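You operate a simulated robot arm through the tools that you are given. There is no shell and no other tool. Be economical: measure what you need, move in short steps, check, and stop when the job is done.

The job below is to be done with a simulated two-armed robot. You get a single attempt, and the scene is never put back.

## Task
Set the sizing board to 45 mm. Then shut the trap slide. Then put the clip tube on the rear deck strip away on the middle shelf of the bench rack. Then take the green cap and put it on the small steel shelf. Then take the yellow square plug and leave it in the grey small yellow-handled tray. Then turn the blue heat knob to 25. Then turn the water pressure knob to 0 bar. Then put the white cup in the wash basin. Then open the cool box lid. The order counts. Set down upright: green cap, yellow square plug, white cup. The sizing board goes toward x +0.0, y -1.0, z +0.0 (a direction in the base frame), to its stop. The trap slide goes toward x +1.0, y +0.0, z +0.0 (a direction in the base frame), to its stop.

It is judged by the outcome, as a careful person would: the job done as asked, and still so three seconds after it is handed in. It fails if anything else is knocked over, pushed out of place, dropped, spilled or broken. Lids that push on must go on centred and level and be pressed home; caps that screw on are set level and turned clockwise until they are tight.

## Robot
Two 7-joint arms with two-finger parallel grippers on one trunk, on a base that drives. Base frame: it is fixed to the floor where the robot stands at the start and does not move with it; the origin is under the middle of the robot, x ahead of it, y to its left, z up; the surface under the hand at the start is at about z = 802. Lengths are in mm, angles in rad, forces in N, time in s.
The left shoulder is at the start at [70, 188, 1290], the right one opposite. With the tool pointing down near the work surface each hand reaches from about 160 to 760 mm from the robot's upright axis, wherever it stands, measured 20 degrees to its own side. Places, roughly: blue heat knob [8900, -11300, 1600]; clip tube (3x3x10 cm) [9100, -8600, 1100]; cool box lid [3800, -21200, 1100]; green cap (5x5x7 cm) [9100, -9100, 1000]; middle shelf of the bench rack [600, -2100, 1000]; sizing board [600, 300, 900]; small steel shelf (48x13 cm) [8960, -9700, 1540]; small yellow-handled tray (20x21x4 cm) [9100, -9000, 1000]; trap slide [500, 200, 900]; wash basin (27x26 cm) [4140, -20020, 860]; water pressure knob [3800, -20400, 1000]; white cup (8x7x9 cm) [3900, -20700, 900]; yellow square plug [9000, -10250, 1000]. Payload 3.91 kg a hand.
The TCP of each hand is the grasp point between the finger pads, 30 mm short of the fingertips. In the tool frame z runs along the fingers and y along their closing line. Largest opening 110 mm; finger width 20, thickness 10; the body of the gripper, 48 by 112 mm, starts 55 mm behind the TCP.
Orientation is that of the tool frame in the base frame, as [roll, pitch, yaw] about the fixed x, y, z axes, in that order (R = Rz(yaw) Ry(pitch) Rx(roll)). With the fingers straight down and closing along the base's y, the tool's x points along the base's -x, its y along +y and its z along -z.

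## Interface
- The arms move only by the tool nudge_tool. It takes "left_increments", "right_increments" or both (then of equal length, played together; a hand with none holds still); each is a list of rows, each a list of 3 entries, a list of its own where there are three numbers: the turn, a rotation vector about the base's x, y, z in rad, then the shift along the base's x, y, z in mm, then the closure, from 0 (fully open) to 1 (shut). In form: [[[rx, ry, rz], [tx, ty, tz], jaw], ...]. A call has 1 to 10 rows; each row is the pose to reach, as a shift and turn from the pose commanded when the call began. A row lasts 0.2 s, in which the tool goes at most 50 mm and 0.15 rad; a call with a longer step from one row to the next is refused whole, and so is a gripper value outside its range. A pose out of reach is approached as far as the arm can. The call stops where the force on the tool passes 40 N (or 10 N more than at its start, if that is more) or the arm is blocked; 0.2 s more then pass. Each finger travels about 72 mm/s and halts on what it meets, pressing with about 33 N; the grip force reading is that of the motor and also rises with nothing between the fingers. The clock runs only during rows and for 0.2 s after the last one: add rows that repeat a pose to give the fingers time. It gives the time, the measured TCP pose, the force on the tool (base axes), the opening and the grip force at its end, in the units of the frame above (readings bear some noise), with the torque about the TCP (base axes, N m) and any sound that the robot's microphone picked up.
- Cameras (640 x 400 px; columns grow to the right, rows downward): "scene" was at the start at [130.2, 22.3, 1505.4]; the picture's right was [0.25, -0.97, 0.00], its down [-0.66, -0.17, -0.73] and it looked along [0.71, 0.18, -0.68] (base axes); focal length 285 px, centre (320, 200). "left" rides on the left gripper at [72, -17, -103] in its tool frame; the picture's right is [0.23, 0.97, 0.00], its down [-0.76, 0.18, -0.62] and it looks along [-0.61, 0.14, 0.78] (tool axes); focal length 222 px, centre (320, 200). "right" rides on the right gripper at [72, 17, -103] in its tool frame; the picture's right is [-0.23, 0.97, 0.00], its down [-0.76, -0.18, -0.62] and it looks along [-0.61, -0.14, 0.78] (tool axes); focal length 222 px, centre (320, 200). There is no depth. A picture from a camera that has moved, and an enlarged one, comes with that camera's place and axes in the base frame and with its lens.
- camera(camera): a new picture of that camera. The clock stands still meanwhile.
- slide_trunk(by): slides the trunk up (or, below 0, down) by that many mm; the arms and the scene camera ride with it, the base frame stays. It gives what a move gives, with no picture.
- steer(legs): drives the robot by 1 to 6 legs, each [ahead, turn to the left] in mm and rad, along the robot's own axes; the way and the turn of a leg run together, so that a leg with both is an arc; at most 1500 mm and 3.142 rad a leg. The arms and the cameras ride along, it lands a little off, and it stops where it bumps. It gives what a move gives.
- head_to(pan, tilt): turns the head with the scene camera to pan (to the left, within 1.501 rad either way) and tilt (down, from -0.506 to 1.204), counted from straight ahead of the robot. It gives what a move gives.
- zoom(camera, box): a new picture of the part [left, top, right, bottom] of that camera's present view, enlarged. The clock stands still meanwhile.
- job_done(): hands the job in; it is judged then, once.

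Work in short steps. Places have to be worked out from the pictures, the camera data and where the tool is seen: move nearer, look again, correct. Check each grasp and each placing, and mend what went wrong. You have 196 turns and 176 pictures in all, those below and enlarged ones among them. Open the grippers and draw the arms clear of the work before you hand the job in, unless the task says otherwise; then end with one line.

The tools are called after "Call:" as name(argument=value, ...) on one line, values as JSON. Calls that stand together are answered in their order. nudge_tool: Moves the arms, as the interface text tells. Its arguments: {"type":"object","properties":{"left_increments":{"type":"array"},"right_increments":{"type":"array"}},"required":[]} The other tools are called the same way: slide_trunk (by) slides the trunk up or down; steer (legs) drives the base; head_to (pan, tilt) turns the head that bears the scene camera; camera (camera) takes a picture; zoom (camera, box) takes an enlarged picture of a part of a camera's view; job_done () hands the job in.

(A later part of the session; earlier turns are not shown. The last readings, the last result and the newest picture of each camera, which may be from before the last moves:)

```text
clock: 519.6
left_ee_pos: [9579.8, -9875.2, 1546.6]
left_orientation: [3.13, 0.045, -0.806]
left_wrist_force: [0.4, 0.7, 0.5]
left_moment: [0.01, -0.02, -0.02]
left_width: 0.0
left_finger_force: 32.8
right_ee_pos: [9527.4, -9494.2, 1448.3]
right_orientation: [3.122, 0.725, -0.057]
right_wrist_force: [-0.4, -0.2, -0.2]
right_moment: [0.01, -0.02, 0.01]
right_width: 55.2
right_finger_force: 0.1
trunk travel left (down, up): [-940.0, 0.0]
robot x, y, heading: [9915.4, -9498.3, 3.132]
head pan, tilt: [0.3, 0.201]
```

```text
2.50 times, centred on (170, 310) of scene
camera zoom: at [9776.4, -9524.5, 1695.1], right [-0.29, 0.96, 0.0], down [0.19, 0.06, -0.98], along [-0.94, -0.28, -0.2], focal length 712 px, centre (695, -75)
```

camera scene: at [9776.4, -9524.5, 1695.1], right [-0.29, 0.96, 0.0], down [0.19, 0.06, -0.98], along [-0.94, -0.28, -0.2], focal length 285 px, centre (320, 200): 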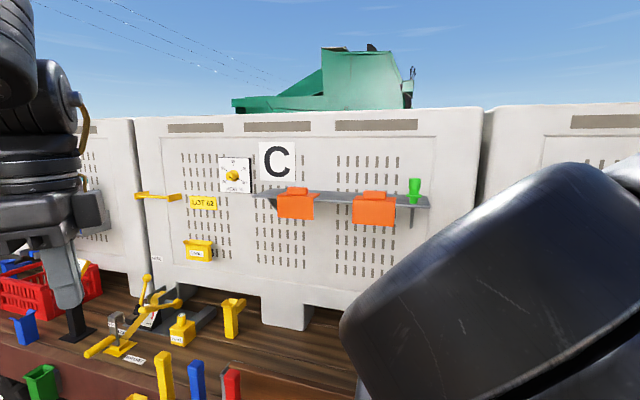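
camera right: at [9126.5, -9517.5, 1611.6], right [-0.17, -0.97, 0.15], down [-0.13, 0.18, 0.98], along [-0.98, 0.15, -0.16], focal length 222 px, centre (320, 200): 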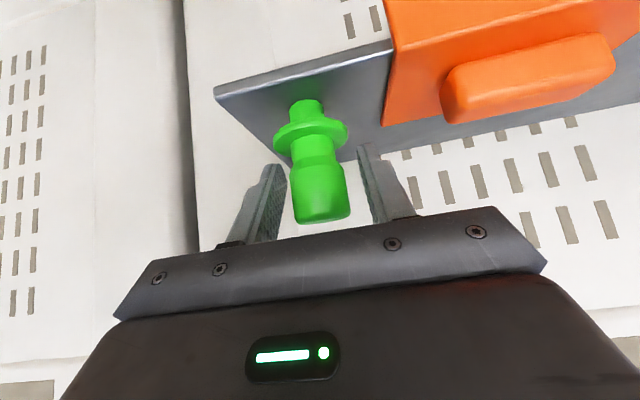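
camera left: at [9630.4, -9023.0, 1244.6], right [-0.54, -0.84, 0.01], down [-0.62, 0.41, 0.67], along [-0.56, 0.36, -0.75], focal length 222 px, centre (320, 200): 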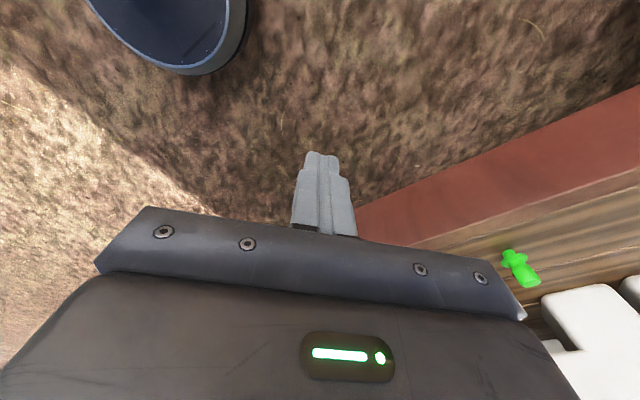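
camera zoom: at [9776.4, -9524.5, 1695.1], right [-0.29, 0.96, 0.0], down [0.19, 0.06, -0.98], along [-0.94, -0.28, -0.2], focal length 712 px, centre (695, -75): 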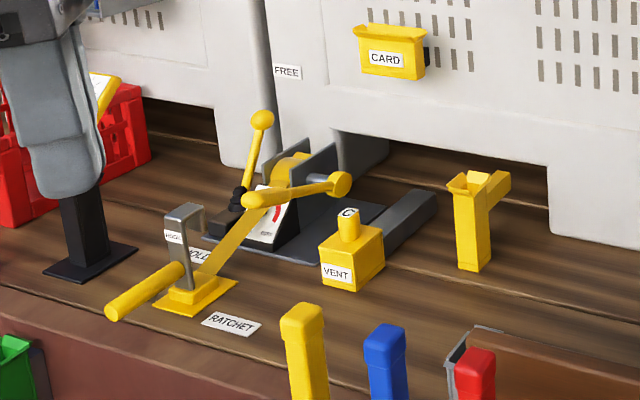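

The vent block near [9068,−10245] may carry the plug; I need a closer look. I move to y≈−10230.

Call:
steer(legs=[[0, 1.571], [735, 0], [0, -1.571]])

Call:
head_to(pan=0.05, tilt=0.55)

Call:
camera(camera="scene")

Call:
camera(camera="right")

```text
clock: 531.2
left_ee_pos: [9586.6, -10620.8, 1545.8]
left_orientation: [3.131, 0.045, -0.778]
left_wrist_force: [0.7, 0.7, 0.8]
left_moment: [-0.01, -0.02, -0.01]
left_width: 0.1
left_finger_force: 32.9
right_ee_pos: [9521.5, -10239.1, 1449.6]
right_orientation: [3.126, 0.727, -0.028]
right_wrist_force: [-0.2, -0.3, 0.2]
right_moment: [0.04, 0.02, 0.01]
right_width: 55.0
right_finger_force: 0.1
trunk travel left (down, up): [-940.0, 0.0]
robot x, y, heading: [9912.6, -10235.6, -3.126]
head pan, tilt: [0.3, 0.201]
```

```text
clock: 532.0
left_ee_pos: [9586.2, -10618.8, 1546.1]
left_orientation: [3.129, 0.044, -0.779]
left_wrist_force: [-1.0, -0.4, -0.3]
left_moment: [-0.04, 0.01, 0.04]
left_width: 0.3
left_finger_force: 32.3
right_ee_pos: [9521.8, -10240.1, 1448.9]
right_orientation: [3.123, 0.724, -0.028]
right_wrist_force: [-0.8, -0.2, 0.6]
right_moment: [-0.03, -0.02, -0.03]
right_width: 54.8
right_finger_force: 0.2
trunk travel left (down, up): [-940.0, 0.0]
robot x, y, heading: [9908.6, -10231.1, -3.127]
head pan, tilt: [0.051, 0.55]
```

```text
85 pictures are left
camera scene: at [9772.2, -10241.1, 1662.9], right [-0.07, 1.0, 0.0], down [0.52, 0.04, -0.85], along [-0.85, -0.06, -0.52], focal length 285 px, centre (320, 200)
```

scene: 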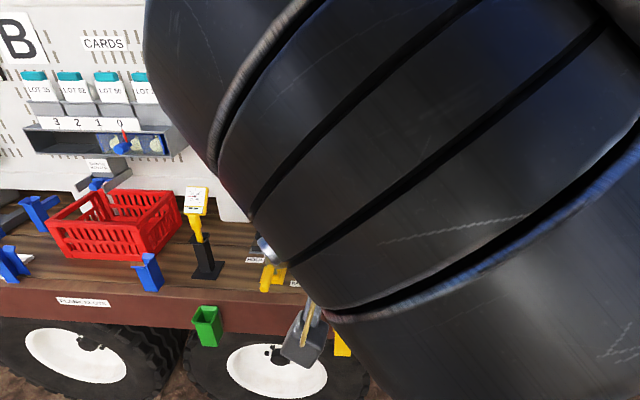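

```text
84 pictures are left
camera right: at [9643.4, -10257.8, 1477.9], right [-0.19, -0.97, 0.16], down [-0.15, 0.19, 0.97], along [-0.97, 0.16, -0.18], focal length 222 px, centre (320, 200)
```

right: 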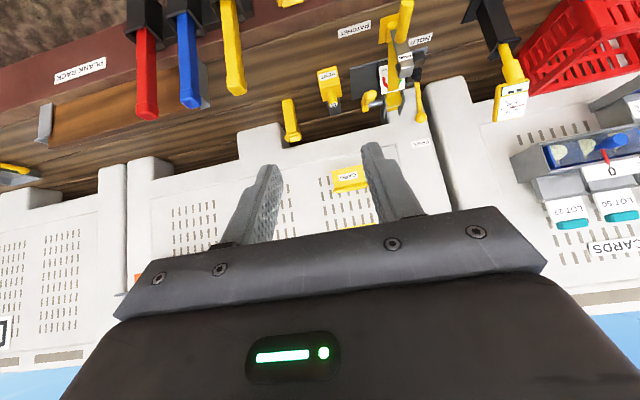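

I enlarge the right-hand view of the vent block and its neighbours.

Call:
zoom(camera="right", box=[270, 50, 370, 150])

```text
4.00 times, centred on (320, 100) of right
camera zoom: at [9643.4, -10257.8, 1477.9], right [-0.19, -0.97, 0.16], down [-0.15, 0.19, 0.97], along [-0.97, 0.16, -0.18], focal length 888 px, centre (320, 600)
```

zoom: 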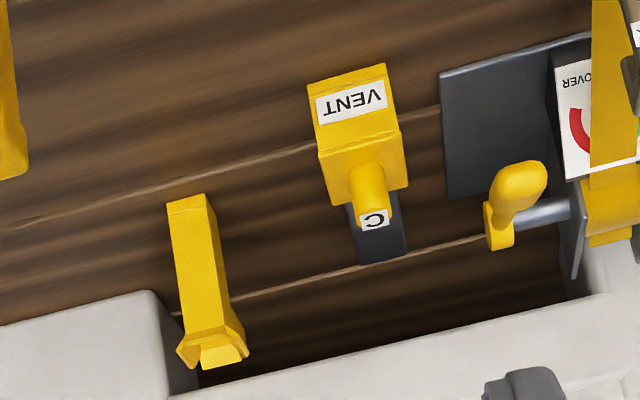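

I still need to identify the plug. I back off 500 mm and look over the deck near y≈−10250 including the side pockets.

Call:
steer(legs=[[-450, 0], [0, -0.35]])

Call:
head_to(pan=0.5, tilt=0.4)

Call:
camera(camera="scene")

```text
clock: 535.9
left_ee_pos: [9918.5, -10473.8, 1546.0]
left_orientation: [3.13, 0.047, -1.143]
left_wrist_force: [-0.2, -0.1, -0.1]
left_moment: [-0.01, -0.02, 0.0]
left_width: 0.1
left_finger_force: 32.7
right_ee_pos: [9992.0, -10095.3, 1448.9]
right_orientation: [3.126, 0.727, -0.391]
right_wrist_force: [-0.5, 0.0, -0.4]
right_moment: [0.01, 0.03, -0.02]
right_width: 55.1
right_finger_force: 0.2
trunk travel left (down, up): [-940.0, 0.0]
robot x, y, heading: [10358.6, -10228.1, 2.797]
head pan, tilt: [0.051, 0.55]
```

```text
clock: 536.8
left_ee_pos: [9917.3, -10470.6, 1546.2]
left_orientation: [3.13, 0.044, -1.143]
left_wrist_force: [0.1, 0.0, -0.3]
left_moment: [0.01, -0.01, 0.03]
left_width: 0.0
left_finger_force: 32.8
right_ee_pos: [9991.3, -10093.0, 1448.3]
right_orientation: [3.123, 0.724, -0.391]
right_wrist_force: [-0.1, -0.4, -0.4]
right_moment: [0.0, 0.01, -0.01]
right_width: 55.1
right_finger_force: 0.1
trunk travel left (down, up): [-940.0, 0.0]
robot x, y, heading: [10360.8, -10228.7, 2.794]
head pan, tilt: [0.499, 0.4]
```

```text
82 pictures are left
camera scene: at [10219.8, -10223.5, 1676.5], right [-0.15, 0.99, 0.0], down [0.39, 0.06, -0.92], along [-0.91, -0.14, -0.39], focal length 285 px, centre (320, 200)
```

scene: 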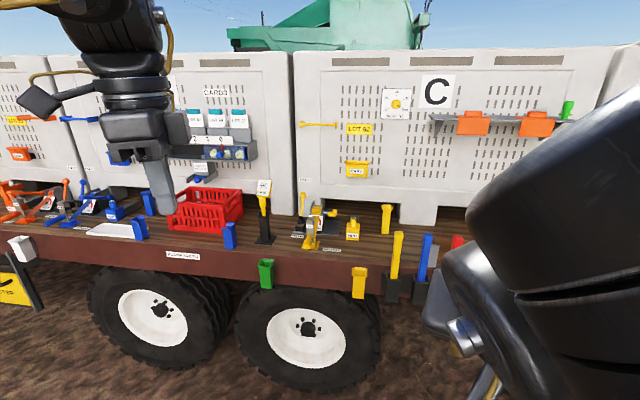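

I enlarge the yellow group.

Call:
zoom(camera="scene", box=[245, 175, 445, 305])

```text
3.08 times, centred on (345, 240) of scene
camera zoom: at [10219.8, -10223.5, 1676.5], right [-0.15, 0.99, 0.0], down [0.39, 0.06, -0.92], along [-0.91, -0.14, -0.39], focal length 877 px, centre (243, 77)
```

zoom: 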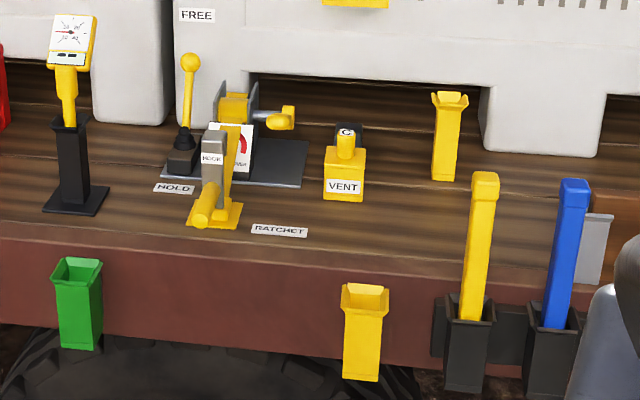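

I need a closer look at the VENT block. I approach with the hand high and view it from above.

Call:
steer(legs=[[0, 0.345], [760, 0]])

Call:
nudge_tool(right_increments=[[[0, -0.1, 0], [0, 0, -40], 0.2], [[0, -0.2, 0], [0, 0, -80], 0.2], [[0, -0.2, 0], [0, 0, -120], 0.2], [[0, -0.2, 0], [0, 0, -150], 0.2]])

Call:
camera(camera="right")

Call:
zoom(camera="right", box=[260, 40, 420, 160])

```text
clock: 542.0
left_ee_pos: [9236.4, -10588.6, 1547.5]
left_orientation: [3.127, 0.047, -0.822]
left_wrist_force: [0.5, 0.0, 0.6]
left_moment: [0.04, -0.01, 0.04]
left_width: 0.3
left_finger_force: 33.1
right_ee_pos: [9187.9, -10205.4, 1448.3]
right_orientation: [3.126, 0.727, -0.071]
right_wrist_force: [0.4, 0.5, -0.4]
right_moment: [0.01, 0.04, 0.02]
right_width: 55.1
right_finger_force: 0.1
trunk travel left (down, up): [-940.0, 0.0]
robot x, y, heading: [9580.5, -10217.8, 3.121]
head pan, tilt: [0.499, 0.4]
```

```text
clock: 543.0
left_ee_pos: [9233.7, -10588.8, 1546.2]
left_orientation: [3.129, 0.046, -0.822]
left_wrist_force: [0.0, -0.6, -0.7]
left_moment: [0.0, -0.01, -0.02]
left_width: 0.3
left_finger_force: 33.0
right_ee_pos: [9185.7, -10207.0, 1298.5]
right_orientation: [3.139, 0.526, -0.059]
right_wrist_force: [0.3, 0.5, -0.6]
right_moment: [0.0, 0.01, 0.04]
right_width: 87.9
right_finger_force: 0.0
trunk travel left (down, up): [-940.0, 0.0]
robot x, y, heading: [9576.8, -10217.6, 3.114]
head pan, tilt: [0.499, 0.4]
```

```text
80 pictures are left
camera right: at [9298.2, -10229.5, 1350.8], right [-0.25, -0.96, 0.11], down [-0.34, 0.2, 0.92], along [-0.91, 0.2, -0.37], focal length 222 px, centre (320, 200)
```

right: 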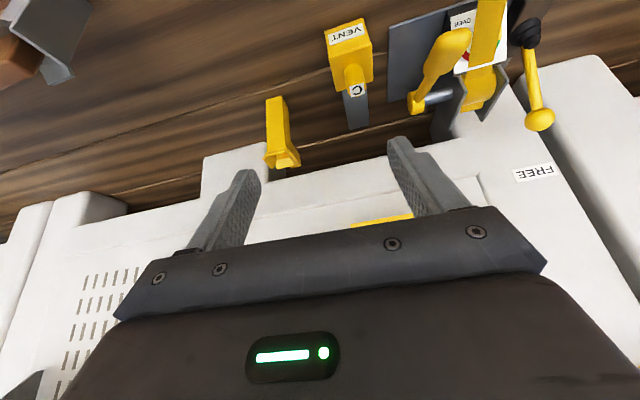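

```text
3.33 times, centred on (340, 100) of right
camera zoom: at [9298.2, -10229.5, 1350.8], right [-0.25, -0.96, 0.11], down [-0.34, 0.2, 0.92], along [-0.91, 0.2, -0.37], focal length 740 px, centre (253, 533)
```

zoom: 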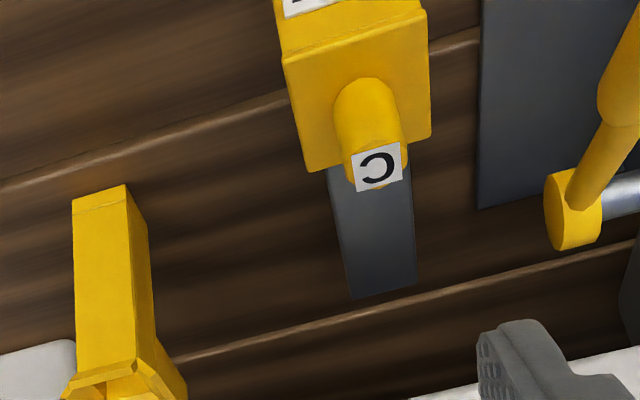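

The VENT box carries a square plate with a round handle marked "C" — that is the square plug. I lower the trunk and bring the hand nearer, aligned with it.

Call:
slide_trunk(by=-130)

Call:
nudge_tool(right_increments=[[[0, 0, 0.03], [-10, -20, 0], 0.3], [[0, 0, 0.06], [-20, -38, 0], 0.3], [[0, 0, 0.06], [-40, -38, 0], 0.3], [[0, 0, 0.06], [-40, -38, 0], 0.3]])

Call:
camera(camera="right")

```text
clock: 544.6
left_ee_pos: [9235.0, -10587.2, 1417.0]
left_orientation: [3.13, 0.046, -0.823]
left_wrist_force: [-0.4, 0.2, 0.7]
left_moment: [0.02, -0.01, -0.01]
left_width: 0.0
left_finger_force: 33.2
right_ee_pos: [9186.1, -10205.2, 1169.4]
right_orientation: [3.14, 0.525, -0.061]
right_wrist_force: [-0.2, 0.3, 0.4]
right_moment: [0.02, 0.02, 0.01]
right_width: 88.0
right_finger_force: 0.2
trunk travel left (down, up): [-810.0, 130.0]
robot x, y, heading: [9574.2, -10217.1, 3.121]
head pan, tilt: [0.499, 0.4]
```

```text
clock: 545.6
left_ee_pos: [9233.7, -10589.3, 1415.9]
left_orientation: [3.13, 0.044, -0.822]
left_wrist_force: [0.4, 0.5, 0.1]
left_moment: [0.02, 0.01, 0.0]
left_width: 0.0
left_finger_force: 33.3
right_ee_pos: [9144.8, -10244.1, 1169.6]
right_orientation: [3.139, 0.526, -0.001]
right_wrist_force: [-0.3, 0.3, 0.1]
right_moment: [0.01, 0.02, 0.04]
right_width: 77.0
right_finger_force: 0.1
trunk travel left (down, up): [-810.0, 130.0]
robot x, y, heading: [9576.4, -10220.2, 3.117]
head pan, tilt: [0.499, 0.4]
```

```text
78 pictures are left
camera right: at [9259.3, -10260.2, 1220.9], right [-0.2, -0.97, 0.11], down [-0.35, 0.18, 0.92], along [-0.92, 0.14, -0.37], focal length 222 px, centre (320, 200)
```

right: 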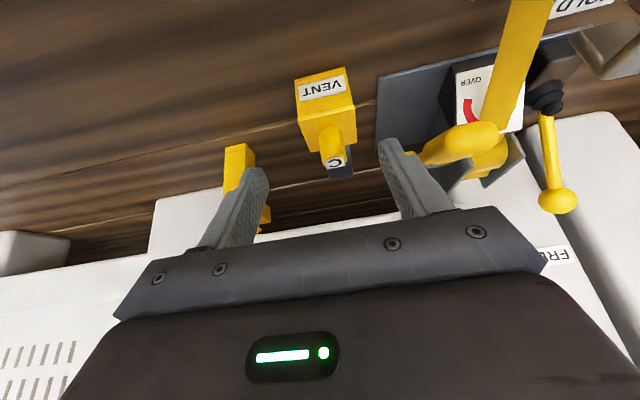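

The handle top is at about [9053,−10250,1098]. I move above on the axis and descend so the tips stop just over the plate.

Call:
nudge_tool(right_increments=[[[0, 0, 0], [-25, -3, 0], 0.3], [[0, 0, 0], [-48, -5, 0], 0.3], [[0, 0, 0], [-65, -5, -30], 0.3], [[0, 0, 0], [-80, -5, -55], 0.3], [[0, 0, 0], [-90, -5, -72], 0.3], [[0, 0, 0], [-90, -5, -72], 0.3]])

Call:
camera(camera="right")

```text
clock: 547.0
left_ee_pos: [9235.7, -10588.6, 1416.9]
left_orientation: [3.131, 0.045, -0.823]
left_wrist_force: [1.2, 0.1, -0.4]
left_moment: [-0.01, -0.01, 0.01]
left_width: 0.1
left_finger_force: 33.1
right_ee_pos: [9054.9, -10247.5, 1095.1]
right_orientation: [3.141, 0.525, 0.0]
right_wrist_force: [-0.1, -0.5, -0.3]
right_moment: [0.0, -0.02, -0.03]
right_width: 76.7
right_finger_force: 0.1
trunk travel left (down, up): [-810.0, 130.0]
robot x, y, heading: [9576.7, -10223.6, 3.12]
head pan, tilt: [0.499, 0.4]
```

```text
77 pictures are left
camera right: at [9168.4, -10264.0, 1149.1], right [-0.2, -0.97, 0.11], down [-0.35, 0.18, 0.92], along [-0.92, 0.14, -0.37], focal length 222 px, centre (320, 200)
```

right: 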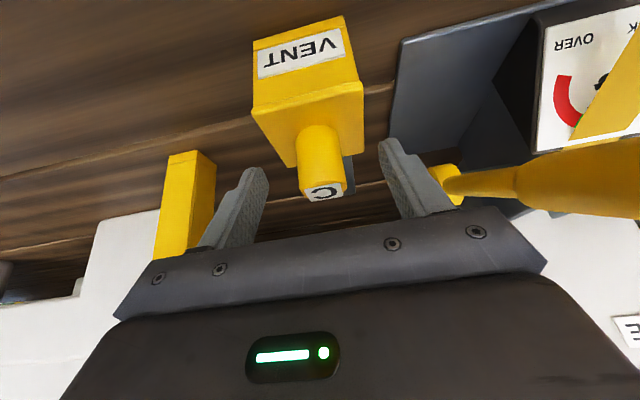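

The handle is centred and the tips are just above the plate. Close and lift vertically.

Call:
nudge_tool(right_increments=[[[0, 0, 0], [0, 0, 0], 1], [[0, 0, 0], [0, 0, 0], 1], [[0, 0, 0], [0, 0, 0], 1], [[0, 0, 0], [0, 0, 0], 1], [[0, 0, 0], [0, 0, 6], 1], [[0, 0, 0], [0, 0, 14], 1], [[0, 0, 0], [0, 0, 24], 1]])

Call:
camera(camera="right")

```text
clock: 548.6
left_ee_pos: [9234.8, -10588.4, 1416.8]
left_orientation: [3.131, 0.046, -0.823]
left_wrist_force: [0.6, 0.6, 0.3]
left_moment: [0.01, 0.0, -0.01]
left_width: 0.1
left_finger_force: 32.3
right_ee_pos: [9055.1, -10248.8, 1120.8]
right_orientation: [-3.14, 0.526, 0.001]
right_wrist_force: [-0.2, 0.0, -0.4]
right_moment: [0.02, 0.0, 0.01]
right_width: 26.8
right_finger_force: 32.7
trunk travel left (down, up): [-810.0, 130.0]
robot x, y, heading: [9574.0, -10214.2, 3.115]
head pan, tilt: [0.499, 0.4]
```

```text
76 pictures are left
camera right: at [9169.1, -10263.8, 1173.3], right [-0.2, -0.97, 0.11], down [-0.35, 0.18, 0.92], along [-0.92, 0.14, -0.37], focal length 222 px, centre (320, 200)
```

right: 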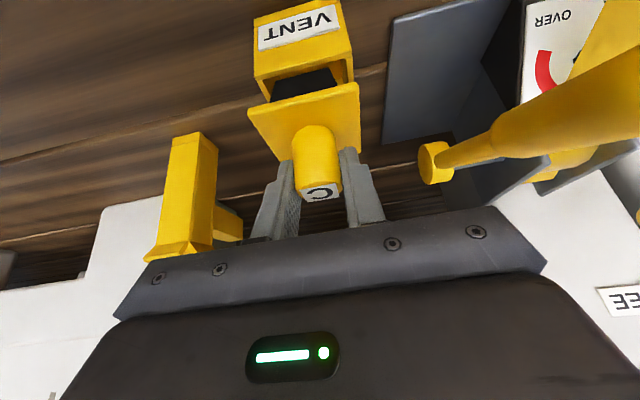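

Confirmed: it's a separate plug lifting out of the vent. I lift further and draw back.

Call:
nudge_tool(right_increments=[[[0, 0, 0], [0, 0, 35], 1], [[0, 0, 0], [0, 0, 75], 1], [[0, 0, 0], [0, 0, 115], 1], [[0, 0, 0], [20, 0, 130], 1], [[0, 0, 0], [60, 0, 130], 1]])

Call:
zoom(camera="right", box=[200, 50, 420, 220])

```text
clock: 549.8
left_ee_pos: [9238.4, -10588.2, 1417.4]
left_orientation: [3.128, 0.047, -0.821]
left_wrist_force: [0.0, 0.1, 0.3]
left_moment: [0.0, 0.01, -0.01]
left_width: 0.4
left_finger_force: 32.9
right_ee_pos: [9116.0, -10248.5, 1250.7]
right_orientation: [-3.141, 0.527, -0.001]
right_wrist_force: [0.1, 0.0, -1.1]
right_moment: [-0.02, -0.01, 0.0]
right_width: 27.2
right_finger_force: 32.9
trunk travel left (down, up): [-810.0, 130.0]
robot x, y, heading: [9579.2, -10215.7, 3.118]
head pan, tilt: [0.499, 0.4]
```

```text
2.35 times, centred on (310, 135) of right
camera zoom: at [9230.5, -10264.5, 1303.6], right [-0.2, -0.97, 0.11], down [-0.35, 0.18, 0.92], along [-0.92, 0.14, -0.37], focal length 523 px, centre (344, 353)
```

zoom: 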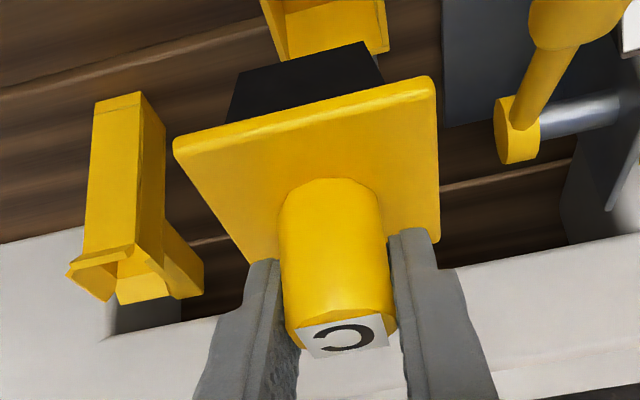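

The plug is held. I drive back to the tray, estimated around [9080,−8967].

Call:
steer(legs=[[-450, 0], [0, -1.55], [1240, 0], [0, 1.571]])

Call:
head_to(pan=0.2, tilt=0.6)

Call:
camera(camera="scene")

Call:
camera(camera="right")

```text
clock: 566.0
left_ee_pos: [9668.0, -9381.5, 1417.6]
left_orientation: [3.128, 0.046, -0.739]
left_wrist_force: [-0.1, 0.1, 0.5]
left_moment: [-0.03, -0.03, 0.03]
left_width: 0.0
left_finger_force: 33.2
right_ee_pos: [9518.8, -9052.4, 1250.3]
right_orientation: [3.138, 0.525, 0.085]
right_wrist_force: [-0.3, 0.9, -0.4]
right_moment: [0.02, -0.01, 0.02]
right_width: 26.8
right_finger_force: 33.4
trunk travel left (down, up): [-810.0, 130.0]
robot x, y, heading: [9979.4, -8985.4, -3.082]
head pan, tilt: [0.499, 0.4]
```

```text
clock: 566.8
left_ee_pos: [9668.8, -9382.0, 1416.1]
left_orientation: [3.129, 0.044, -0.738]
left_wrist_force: [0.3, 0.0, 1.4]
left_moment: [0.04, -0.02, -0.01]
left_width: 0.1
left_finger_force: 32.9
right_ee_pos: [9520.1, -9052.9, 1251.5]
right_orientation: [3.14, 0.526, 0.083]
right_wrist_force: [0.1, 0.2, -1.5]
right_moment: [0.03, 0.0, -0.01]
right_width: 26.5
right_finger_force: 32.7
trunk travel left (down, up): [-810.0, 130.0]
robot x, y, heading: [9979.7, -8985.5, -3.075]
head pan, tilt: [0.201, 0.6]
```

```text
74 pictures are left
camera scene: at [9842.6, -9007.9, 1528.4], right [-0.26, 0.97, 0.0], down [0.55, 0.15, -0.83], along [-0.8, -0.21, -0.56], focal length 285 px, centre (320, 200)
```

scene: 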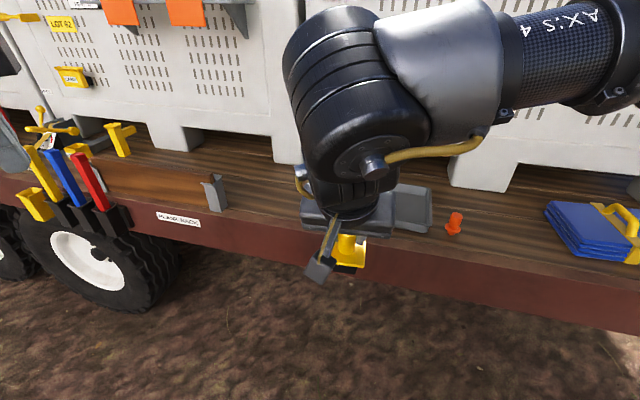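

```text
73 pictures are left
camera right: at [9634.9, -9059.3, 1302.8], right [-0.11, -0.99, 0.11], down [-0.36, 0.15, 0.92], along [-0.93, 0.06, -0.37], focal length 222 px, centre (320, 200)
```

right: 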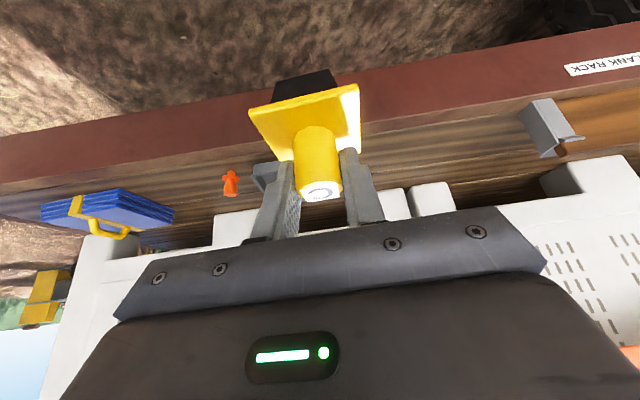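

I square up, approach 380 mm, and look at the tray.

Call:
steer(legs=[[0, -0.07], [390, 0]])

Call:
nudge_tool(right_increments=[[[0, 0, 0], [20, 25, 0], 1], [[0, 0, 0], [40, 50, 0], 1], [[0, 0, 0], [60, 65, 0], 1]])

Call:
camera(camera="right")

Call:
camera(camera="scene")

```text
clock: 569.7
left_ee_pos: [9255.5, -9355.9, 1417.8]
left_orientation: [3.128, 0.046, -0.804]
left_wrist_force: [-0.3, 0.3, -0.4]
left_moment: [-0.03, 0.0, -0.01]
left_width: 0.0
left_finger_force: 32.7
right_ee_pos: [9129.8, -9018.7, 1251.2]
right_orientation: [3.139, 0.529, 0.018]
right_wrist_force: [0.2, 0.2, -0.8]
right_moment: [0.01, 0.0, 0.01]
right_width: 27.1
right_finger_force: 33.3
trunk travel left (down, up): [-810.0, 130.0]
robot x, y, heading: [9588.3, -8978.1, 3.138]
head pan, tilt: [0.201, 0.6]
```

```text
clock: 570.5
left_ee_pos: [9254.3, -9356.6, 1415.7]
left_orientation: [3.128, 0.046, -0.805]
left_wrist_force: [-0.1, -0.3, 0.4]
left_moment: [0.01, -0.02, 0.01]
left_width: 0.1
left_finger_force: 32.9
right_ee_pos: [9188.3, -8952.8, 1249.8]
right_orientation: [3.138, 0.524, 0.019]
right_wrist_force: [0.2, 0.0, -1.2]
right_moment: [0.0, 0.02, -0.01]
right_width: 27.0
right_finger_force: 33.0
trunk travel left (down, up): [-810.0, 130.0]
robot x, y, heading: [9588.5, -8976.8, 3.131]
head pan, tilt: [0.201, 0.6]
```

```text
72 pictures are left
camera right: at [9302.6, -8967.4, 1302.6], right [-0.18, -0.98, 0.12], down [-0.35, 0.17, 0.92], along [-0.92, 0.12, -0.37], focal length 222 px, centre (320, 200)
```

right: 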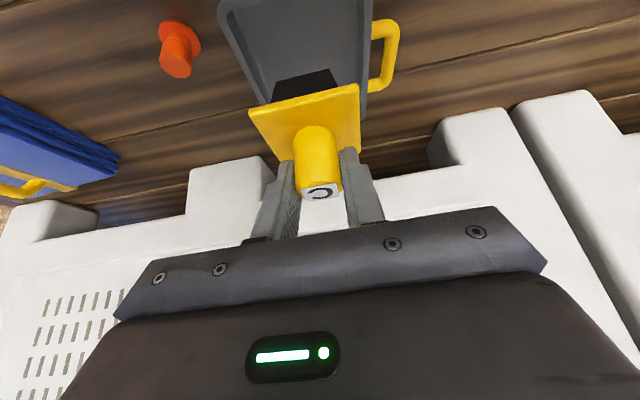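

```text
71 pictures are left
camera scene: at [9452.4, -8994.8, 1528.3], right [-0.19, 0.98, 0.0], down [0.55, 0.11, -0.82], along [-0.81, -0.16, -0.57], focal length 285 px, centre (320, 200)
```

scene: 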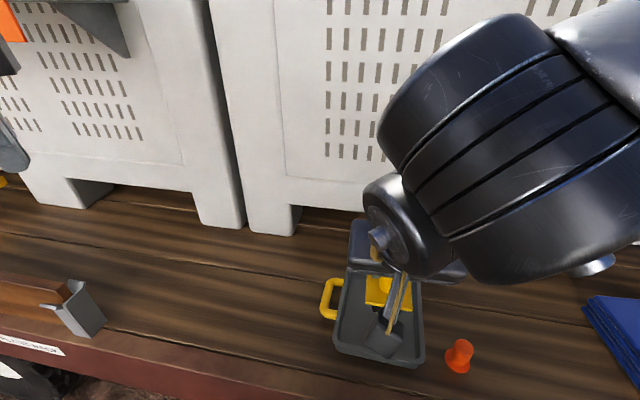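

The tray pan spans y≈−9020…−8860, x≈8980…9190. I move over its middle and lower partway.

Call:
nudge_tool(right_increments=[[[0, 0, 0], [-25, 3, -20], 1], [[0, 0, 0], [-55, 6, -45], 1], [[0, 0, 0], [-88, 9, -70], 1], [[0, 0, 0], [-90, 10, -105], 1], [[0, 0, 0], [-90, 10, -130], 1], [[0, 0, 0], [-90, 10, -130], 1]])

Call:
camera(camera="right")

Call:
zoom(camera="scene", box=[300, 200, 480, 380])

```text
clock: 571.9
left_ee_pos: [9254.8, -9356.8, 1417.0]
left_orientation: [3.129, 0.046, -0.806]
left_wrist_force: [0.4, 0.3, 0.5]
left_moment: [-0.04, 0.02, -0.01]
left_width: 0.0
left_finger_force: 33.2
right_ee_pos: [9097.3, -8943.4, 1119.3]
right_orientation: [3.14, 0.525, 0.017]
right_wrist_force: [0.9, -0.6, -0.4]
right_moment: [0.02, 0.01, 0.01]
right_width: 26.9
right_finger_force: 32.7
trunk travel left (down, up): [-810.0, 130.0]
robot x, y, heading: [9589.4, -8981.1, 3.132]
head pan, tilt: [0.201, 0.6]
```

```text
70 pictures are left
camera right: at [9211.6, -8957.7, 1171.9], right [-0.18, -0.98, 0.12], down [-0.35, 0.17, 0.92], along [-0.92, 0.12, -0.37], focal length 222 px, centre (320, 200)
```

right: 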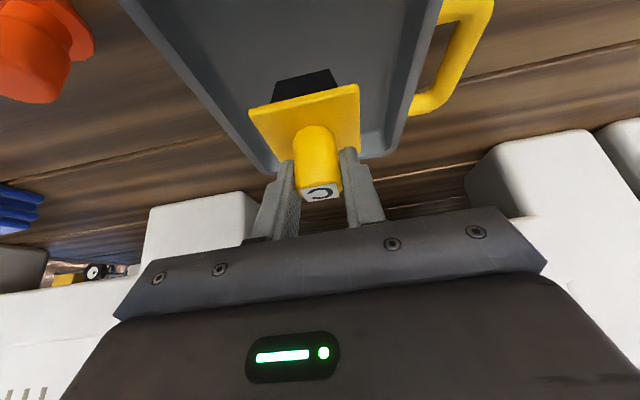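

```text
2.22 times, centred on (390, 290) of scene
camera zoom: at [9453.1, -8994.8, 1528.4], right [-0.19, 0.98, 0.0], down [0.55, 0.11, -0.83], along [-0.81, -0.16, -0.56], focal length 633 px, centre (164, 0)
```

zoom: 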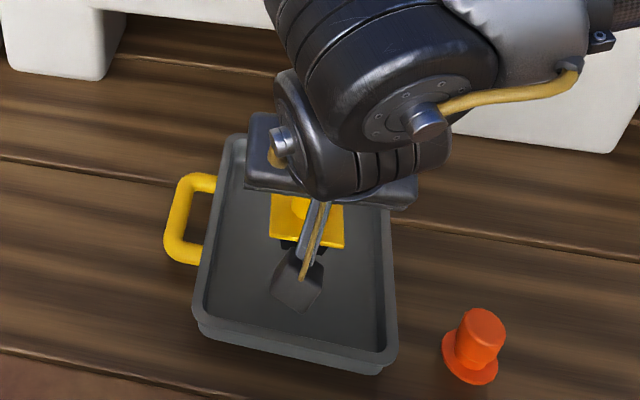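

The plug is well inside the tray. I lower gently to contact.

Call:
nudge_tool(right_increments=[[[0, 0, 0], [0, 0, -8], 1], [[0, 0, 0], [0, 0, -16], 1], [[0, 0, 0], [0, 0, -24], 1], [[0, 0, 0], [0, 0, -30], 1]])

Call:
zoom(camera="scene", box=[300, 200, 480, 380])

```text
clock: 572.9
left_ee_pos: [9254.7, -9356.8, 1417.1]
left_orientation: [3.128, 0.045, -0.806]
left_wrist_force: [-0.4, -0.7, 0.3]
left_moment: [0.02, -0.03, 0.02]
left_width: 0.0
left_finger_force: 32.8
right_ee_pos: [9098.6, -8944.6, 1090.6]
right_orientation: [3.139, 0.526, 0.016]
right_wrist_force: [-0.2, 0.3, -0.9]
right_moment: [0.0, -0.01, -0.01]
right_width: 26.9
right_finger_force: 32.8
trunk travel left (down, up): [-810.0, 130.0]
robot x, y, heading: [9593.4, -8980.9, 3.132]
head pan, tilt: [0.201, 0.6]
```

```text
2.22 times, centred on (390, 290) of scene
camera zoom: at [9452.4, -8994.9, 1528.3], right [-0.19, 0.98, 0.0], down [0.55, 0.11, -0.82], along [-0.81, -0.16, -0.57], focal length 633 px, centre (164, 0)
```

zoom: 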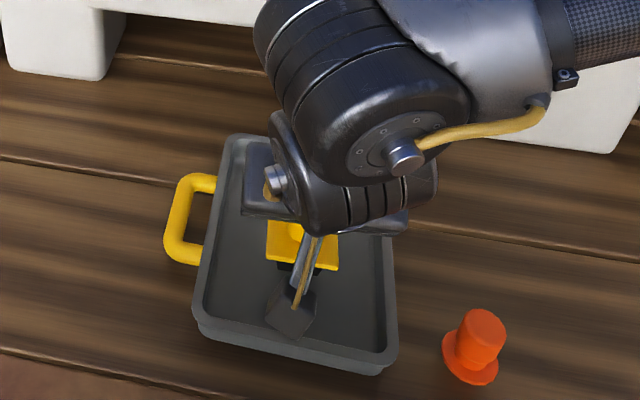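

No contact yet; continue in small steps.

Call:
nudge_tool(right_increments=[[[0, 0, 0], [0, 0, -4], 1], [[0, 0, 0], [0, 0, -8], 1]])

Call:
nudge_tool(right_increments=[[[0, 0, 0], [0, 0, -4], 1], [[0, 0, 0], [0, 0, -8], 1]])

```text
clock: 573.5
left_ee_pos: [9253.7, -9355.2, 1415.2]
left_orientation: [3.129, 0.044, -0.804]
left_wrist_force: [0.8, -0.4, -0.8]
left_moment: [0.03, 0.03, 0.02]
left_width: 0.1
left_finger_force: 33.0
right_ee_pos: [9097.8, -8943.2, 1082.0]
right_orientation: [3.14, 0.525, 0.018]
right_wrist_force: [-0.5, 0.7, -0.7]
right_moment: [0.04, 0.0, -0.02]
right_width: 26.7
right_finger_force: 32.8
trunk travel left (down, up): [-810.0, 130.0]
robot x, y, heading: [9592.4, -8977.7, 3.135]
head pan, tilt: [0.201, 0.6]
```

```text
clock: 574.1
left_ee_pos: [9257.2, -9356.6, 1417.0]
left_orientation: [3.127, 0.047, -0.806]
left_wrist_force: [-0.1, -0.1, 0.1]
left_moment: [-0.01, 0.0, -0.01]
left_width: 0.0
left_finger_force: 32.9
right_ee_pos: [9097.5, -8943.4, 1076.7]
right_orientation: [3.138, 0.531, 0.018]
right_wrist_force: [-0.3, 0.8, 17.6]
right_moment: [0.23, -0.12, 0.02]
right_width: 26.7
right_finger_force: 32.7
trunk travel left (down, up): [-810.0, 130.0]
robot x, y, heading: [9586.6, -8979.0, 3.135]
head pan, tilt: [0.201, 0.6]
```

Contact. Ease up, open, and withdraw along the axis.

Call:
nudge_tool(right_increments=[[[0, 0, 0], [0, 0, 2], 1], [[0, 0, 0], [0, 0, 2], 0.8], [[0, 0, 0], [0, 0, 2], 0.55], [[0, 0, 0], [0, 0, 2], 0.5], [[0, 0, 0], [10, 0, 20], 0.5], [[0, 0, 0], [25, 0, 46], 0.5], [[0, 0, 0], [45, 0, 85], 0.5], [[0, 0, 0], [70, 0, 125], 0.5], [[0, 0, 0], [100, 0, 150], 0.5]])

Call:
camera(camera="right")

```text
clock: 576.1
left_ee_pos: [9256.6, -9357.2, 1416.1]
left_orientation: [3.128, 0.047, -0.804]
left_wrist_force: [-0.3, 0.3, 0.5]
left_moment: [0.0, 0.03, -0.02]
left_width: 0.0
left_finger_force: 33.1
right_ee_pos: [9199.3, -8940.9, 1225.9]
right_orientation: [3.141, 0.527, 0.017]
right_wrist_force: [0.3, -0.4, -0.2]
right_moment: [-0.02, 0.02, 0.0]
right_width: 55.3
right_finger_force: 0.2
trunk travel left (down, up): [-810.0, 130.0]
robot x, y, heading: [9587.8, -8979.6, 3.137]
head pan, tilt: [0.201, 0.6]
```

```text
67 pictures are left
camera right: at [9314.0, -8955.8, 1277.6], right [-0.18, -0.98, 0.11], down [-0.35, 0.17, 0.92], along [-0.92, 0.13, -0.37], focal length 222 px, centre (320, 200)
```

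right: 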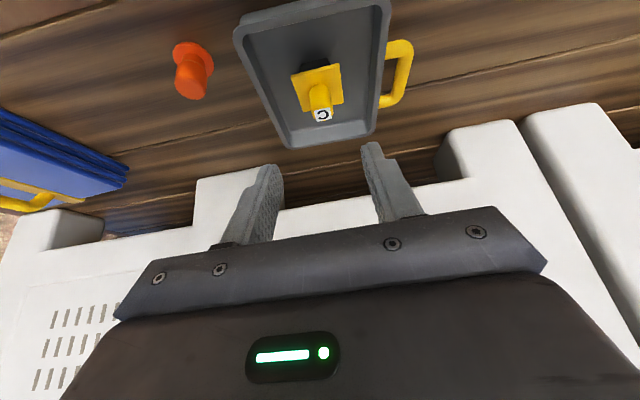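

The plug stands upright in the tray. Next the blue heat knob near [8900,−11300,1600]; I drive there with the trunk raised.

Call:
steer(legs=[[-420, 0], [0, 1.571], [1500, 0], [800, 0], [0, -1.571]])

Call:
slide_trunk(by=130)

Call:
head_to(pan=0.2, tilt=0.15)

Call:
camera(camera="scene")

```text
clock: 597.2
left_ee_pos: [9673.3, -11684.6, 1416.6]
left_orientation: [3.129, 0.047, -0.781]
left_wrist_force: [-1.4, 0.2, -0.4]
left_moment: [0.0, -0.01, -0.02]
left_width: 0.0
left_finger_force: 33.3
right_ee_pos: [9607.8, -11270.7, 1224.3]
right_orientation: [3.14, 0.526, 0.042]
right_wrist_force: [0.2, -0.3, 0.2]
right_moment: [-0.02, -0.01, -0.03]
right_width: 55.1
right_finger_force: 0.1
trunk travel left (down, up): [-810.0, 130.0]
robot x, y, heading: [10001.2, -11306.0, -3.121]
head pan, tilt: [0.201, 0.6]
```

```text
clock: 598.8
left_ee_pos: [9673.6, -11683.8, 1545.7]
left_orientation: [3.129, 0.045, -0.78]
left_wrist_force: [0.1, -0.2, -0.3]
left_moment: [-0.02, 0.04, 0.0]
left_width: 0.0
left_finger_force: 33.0
right_ee_pos: [9608.2, -11271.2, 1353.7]
right_orientation: [3.139, 0.525, 0.04]
right_wrist_force: [1.1, -1.0, -0.1]
right_moment: [-0.06, 0.02, 0.0]
right_width: 55.1
right_finger_force: 0.0
trunk travel left (down, up): [-940.0, 0.0]
robot x, y, heading: [10003.6, -11301.2, -3.128]
head pan, tilt: [0.201, 0.6]
```

```text
clock: 599.7
left_ee_pos: [9673.8, -11684.2, 1546.5]
left_orientation: [3.129, 0.045, -0.781]
left_wrist_force: [-0.6, -0.3, -0.1]
left_moment: [-0.04, 0.0, 0.01]
left_width: 0.3
left_finger_force: 32.7
right_ee_pos: [9607.1, -11271.3, 1353.4]
right_orientation: [3.139, 0.525, 0.042]
right_wrist_force: [-1.0, 0.8, -0.1]
right_moment: [-0.03, -0.02, 0.04]
right_width: 54.8
right_finger_force: 0.2
trunk travel left (down, up): [-940.0, 0.0]
robot x, y, heading: [9998.8, -11298.3, -3.123]
head pan, tilt: [0.201, 0.15]
```

```text
66 pictures are left
camera scene: at [9859.6, -11319.3, 1699.7], right [-0.22, 0.98, 0.0], down [0.15, 0.03, -0.99], along [-0.97, -0.21, -0.15], focal length 285 px, centre (320, 200)
```

scene: 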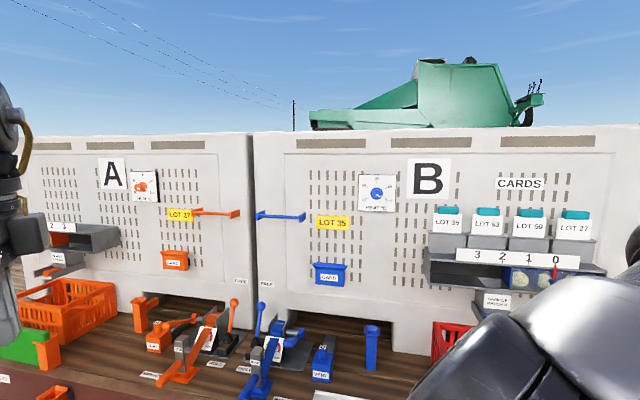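

Blue heat knob is next to "B". I enlarge it.

Call:
zoom(camera="scene", box=[346, 166, 406, 220])

```text
7.41 times, centred on (376, 193) of scene
camera zoom: at [9859.6, -11319.3, 1699.7], right [-0.22, 0.98, 0.0], down [0.15, 0.03, -0.99], along [-0.97, -0.21, -0.15], focal length 2111 px, centre (-95, 252)
```

zoom: 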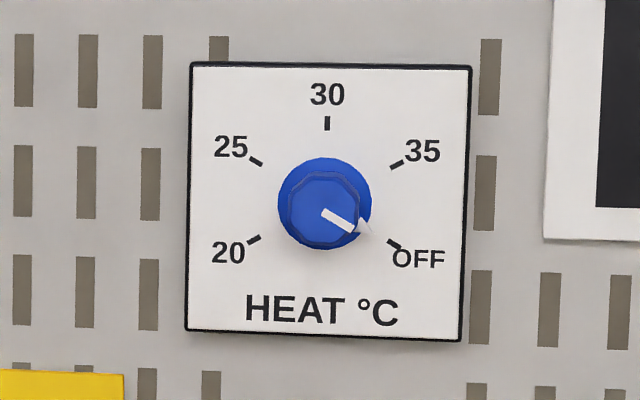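

The pointer is at OFF (4 o'clock); 25 is at 10 o'clock, so the knob turns 180° counter-clockwise (through 35 and 30). First I bring the tool horizontal and up to the knob's height.

Call:
nudge_tool(right_increments=[[[0, 0.14, 0], [0, -5, 30], 0.4], [[0, 0.28, 0], [0, -10, 60], 0.4], [[0, 0.42, 0], [0, -15, 90], 0.4], [[0, 0.56, 0], [0, -20, 120], 0.4], [[0, 0.7, 0], [0, -30, 150], 0.4], [[0, 0.84, 0], [0, -40, 180], 0.4], [[0, 0.98, 0], [0, -50, 205], 0.4], [[0, 1.046, 0], [0, -60, 226], 0.4], [[0, 1.046, 0], [0, -60, 226], 0.4]])

Call:
camera(camera="right")

```text
clock: 601.7
left_ee_pos: [9673.8, -11682.8, 1546.3]
left_orientation: [3.129, 0.047, -0.781]
left_wrist_force: [0.4, 0.1, 0.1]
left_moment: [-0.03, 0.0, -0.03]
left_width: 0.0
left_finger_force: 33.1
right_ee_pos: [9561.8, -11334.7, 1581.5]
right_orientation: [-1.581, 1.537, 1.582]
right_wrist_force: [0.3, 0.4, 0.0]
right_moment: [-0.04, -0.01, 0.0]
right_width: 65.9
right_finger_force: 0.1
right hand out of reach, approached as far as the arm can: row 7, 8, 9
trunk travel left (down, up): [-940.0, 0.0]
robot x, y, heading: [10000.9, -11300.5, -3.122]
head pan, tilt: [0.201, 0.15]
```

```text
64 pictures are left
camera right: at [9664.5, -11344.6, 1508.1], right [0.02, -0.98, 0.2], down [0.62, 0.17, 0.77], along [-0.78, 0.1, 0.61], focal length 222 px, centre (320, 200)
```

right: 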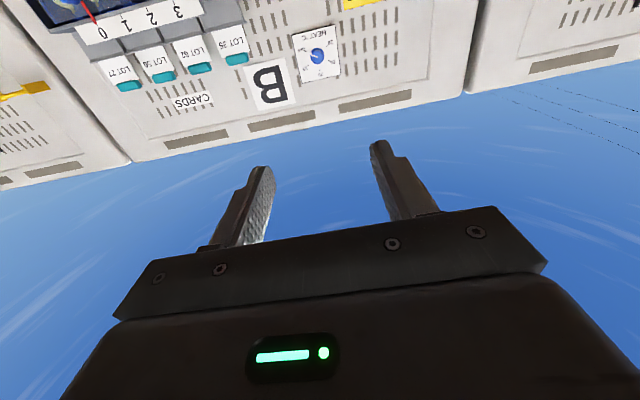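

The hand is horizontal at [9562,−11335,1581], and the knob lies at about [8915,−11339,1578]. I pre-rotate the wrist clockwise by ~3 rad so I can then turn the knob counter-clockwise.

Call:
nudge_tool(right_increments=[[[-0.15, 0, 0], [0, 0, 0], 0.4], [[-0.3, 0, 0], [0, 0, 0], 0.4], [[-0.45, 0, 0], [0, 0, 0], 0.4], [[-0.6, 0, 0], [0, 0, 0], 0.4], [[-0.75, 0, 0], [0, 0, 0], 0.4], [[-0.9, 0, 0], [0, 0, 0], 0.4], [[-1.05, 0, 0], [0, 0, 0], 0.4], [[-1.2, 0, 0], [0, 0, 0], 0.4], [[-1.35, 0, 0], [0, 0, 0], 0.4], [[-1.5, 0, 0], [0, 0, 0], 0.4]])

Call:
nudge_tool(right_increments=[[[-0.15, 0, 0], [0, 0, 0], 0.4], [[-0.3, 0, 0], [0, 0, 0], 0.4], [[-0.45, 0, 0], [0, 0, 0], 0.4], [[-0.6, 0, 0], [0, 0, 0], 0.4], [[-0.75, 0, 0], [0, 0, 0], 0.4], [[-0.9, 0, 0], [0, 0, 0], 0.4], [[-1.05, 0, 0], [0, 0, 0], 0.4], [[-1.2, 0, 0], [0, 0, 0], 0.4], [[-1.35, 0, 0], [0, 0, 0], 0.4], [[-1.5, 0, 0], [0, 0, 0], 0.4]])

Call:
camera(camera="right")

```text
clock: 603.9
left_ee_pos: [9674.4, -11685.0, 1546.1]
left_orientation: [3.129, 0.046, -0.78]
left_wrist_force: [-0.1, 0.3, 1.0]
left_moment: [0.02, 0.01, -0.01]
left_width: 0.0
left_finger_force: 32.7
right_ee_pos: [9554.0, -11333.3, 1583.1]
right_orientation: [1.552, 0.096, -1.573]
right_wrist_force: [0.2, 0.4, 0.2]
right_moment: [0.0, -0.01, 0.0]
right_width: 66.0
right_finger_force: 0.1
right hand out of reach, approached as far as the arm can: row 5, 6, 7, 8, 9, 10
trunk travel left (down, up): [-940.0, 0.0]
robot x, y, heading: [10000.7, -11297.6, -3.127]
head pan, tilt: [0.201, 0.15]
```

```text
clock: 606.1
left_ee_pos: [9675.0, -11684.6, 1547.2]
left_orientation: [3.129, 0.045, -0.782]
left_wrist_force: [-0.9, 0.6, -0.9]
left_moment: [0.0, 0.01, 0.02]
left_width: 0.0
left_finger_force: 32.7
right_ee_pos: [9553.6, -11331.9, 1581.9]
right_orientation: [1.55, -1.401, -1.578]
right_wrist_force: [-0.6, 0.7, 0.8]
right_moment: [0.02, 0.02, 0.03]
right_width: 66.3
right_finger_force: 0.0
trunk travel left (down, up): [-940.0, 0.0]
robot x, y, heading: [10000.3, -11296.3, -3.125]
head pan, tilt: [0.201, 0.15]
```

```text
63 pictures are left
camera right: at [9656.3, -11330.3, 1654.9], right [0.03, 1.0, -0.06], down [0.62, -0.06, -0.78], along [-0.78, -0.01, -0.62], focal length 222 px, centre (320, 200)
```

right: 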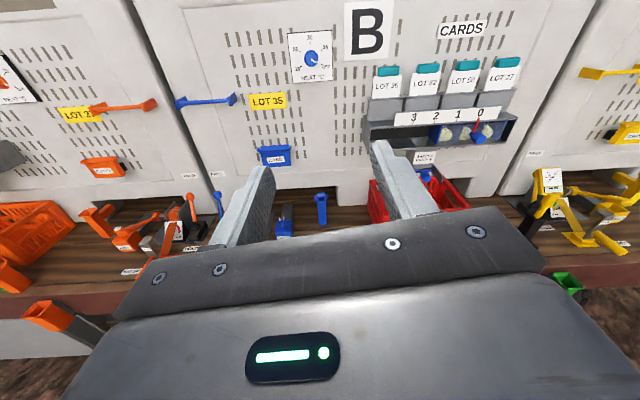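

Now the camera rides on top and the view is upright. The knob is at about [8915,−11338,1580]; I drive forward 485.

Call:
steer(legs=[[485, 0]])

Call:
camera(camera="right")

```text
clock: 608.9
left_ee_pos: [9201.8, -11693.1, 1546.4]
left_orientation: [3.129, 0.048, -0.778]
left_wrist_force: [0.2, 0.1, 0.1]
left_moment: [-0.04, 0.01, 0.0]
left_width: 0.0
left_finger_force: 32.7
right_ee_pos: [9080.5, -11341.1, 1581.1]
right_orientation: [1.545, -1.399, -1.571]
right_wrist_force: [0.0, 0.5, -0.2]
right_moment: [-0.01, 0.0, -0.02]
right_width: 65.9
right_finger_force: 0.0
trunk travel left (down, up): [-940.0, 0.0]
robot x, y, heading: [9525.8, -11303.7, -3.124]
head pan, tilt: [0.201, 0.15]
```

```text
62 pictures are left
camera right: at [9183.2, -11339.6, 1655.5], right [0.03, 1.0, -0.06], down [0.62, -0.06, -0.78], along [-0.79, -0.02, -0.62], focal length 222 px, centre (320, 200)
```

right: 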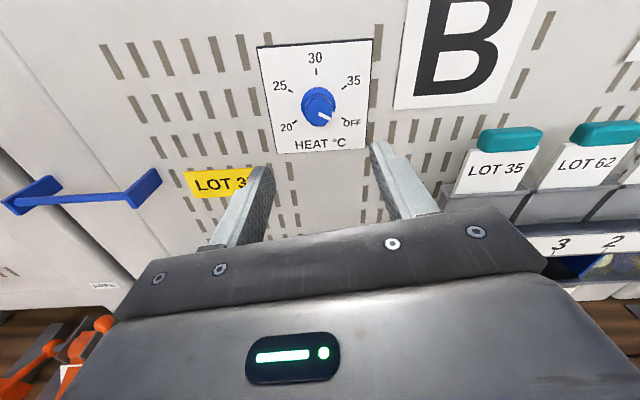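

Aligned within a few mm. I advance to x≈8960 (tips ≈8930) and look.

Call:
nudge_tool(right_increments=[[[0, 0, 0], [-30, 1, 1], 0.4], [[0, 0, 0], [-60, 1, 2], 0.4], [[0, 0, 0], [-90, 1, 2], 0.4], [[0, 0, 0], [-110, 1, 2], 0.4], [[0, 0, 0], [-118, 1, 2], 0.4]])

Call:
camera(camera="right")

```text
clock: 610.1
left_ee_pos: [9198.7, -11693.8, 1546.3]
left_orientation: [3.129, 0.045, -0.777]
left_wrist_force: [0.1, 0.2, 0.6]
left_moment: [0.03, 0.02, 0.0]
left_width: 0.0
left_finger_force: 33.2
right_ee_pos: [8958.0, -11342.2, 1582.5]
right_orientation: [1.555, -1.401, -1.583]
right_wrist_force: [0.9, 0.7, -0.3]
right_moment: [0.04, -0.01, -0.02]
right_width: 66.0
right_finger_force: 0.1
trunk travel left (down, up): [-940.0, 0.0]
robot x, y, heading: [9525.8, -11306.7, -3.125]
head pan, tilt: [0.201, 0.15]
```

```text
61 pictures are left
camera right: at [9061.2, -11339.4, 1656.0], right [0.03, 1.0, -0.06], down [0.62, -0.06, -0.78], along [-0.78, -0.02, -0.62], focal length 222 px, centre (320, 200)
```

right: 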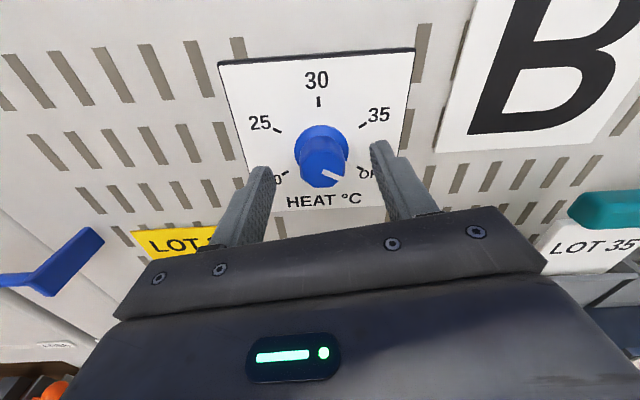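

The knob spans x≈8898–8939. I advance 20 mm more and close on it.

Call:
nudge_tool(right_increments=[[[0, 0, 0], [-10, 1, 0], 0.4], [[0, 0, 0], [-20, 2, 0], 0.4], [[0, 0, 0], [-20, 2, 0], 0.7], [[0, 0, 0], [-20, 2, 0], 1], [[0, 0, 0], [-20, 2, 0], 1], [[0, 0, 0], [-20, 2, 0], 1]])

Call:
camera(camera="right")

```text
clock: 611.5
left_ee_pos: [9199.4, -11694.5, 1545.5]
left_orientation: [3.128, 0.045, -0.778]
left_wrist_force: [-0.2, -0.1, -0.4]
left_moment: [0.0, 0.0, 0.0]
left_width: 0.0
left_finger_force: 32.8
right_ee_pos: [8938.1, -11340.8, 1582.3]
right_orientation: [1.56, -1.401, -1.586]
right_wrist_force: [-1.5, -0.4, 0.2]
right_moment: [0.12, -0.36, 1.4]
right_width: 32.0
right_finger_force: 44.5
trunk travel left (down, up): [-940.0, 0.0]
robot x, y, heading: [9521.2, -11306.8, -3.123]
head pan, tilt: [0.201, 0.15]
```

```text
60 pictures are left
camera right: at [9040.8, -11337.9, 1655.6], right [0.03, 1.0, -0.06], down [0.62, -0.06, -0.78], along [-0.78, -0.02, -0.62], focal length 222 px, centre (320, 200)
```

right: 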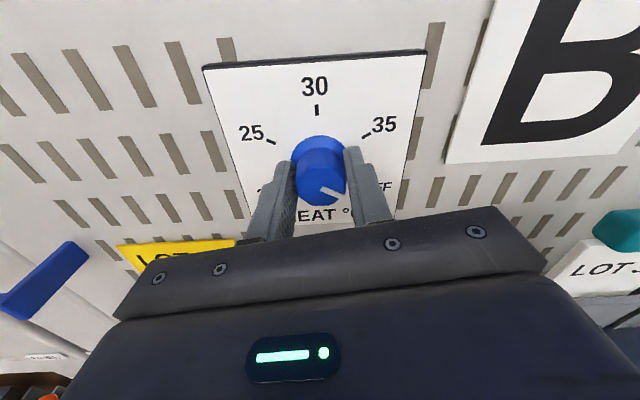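

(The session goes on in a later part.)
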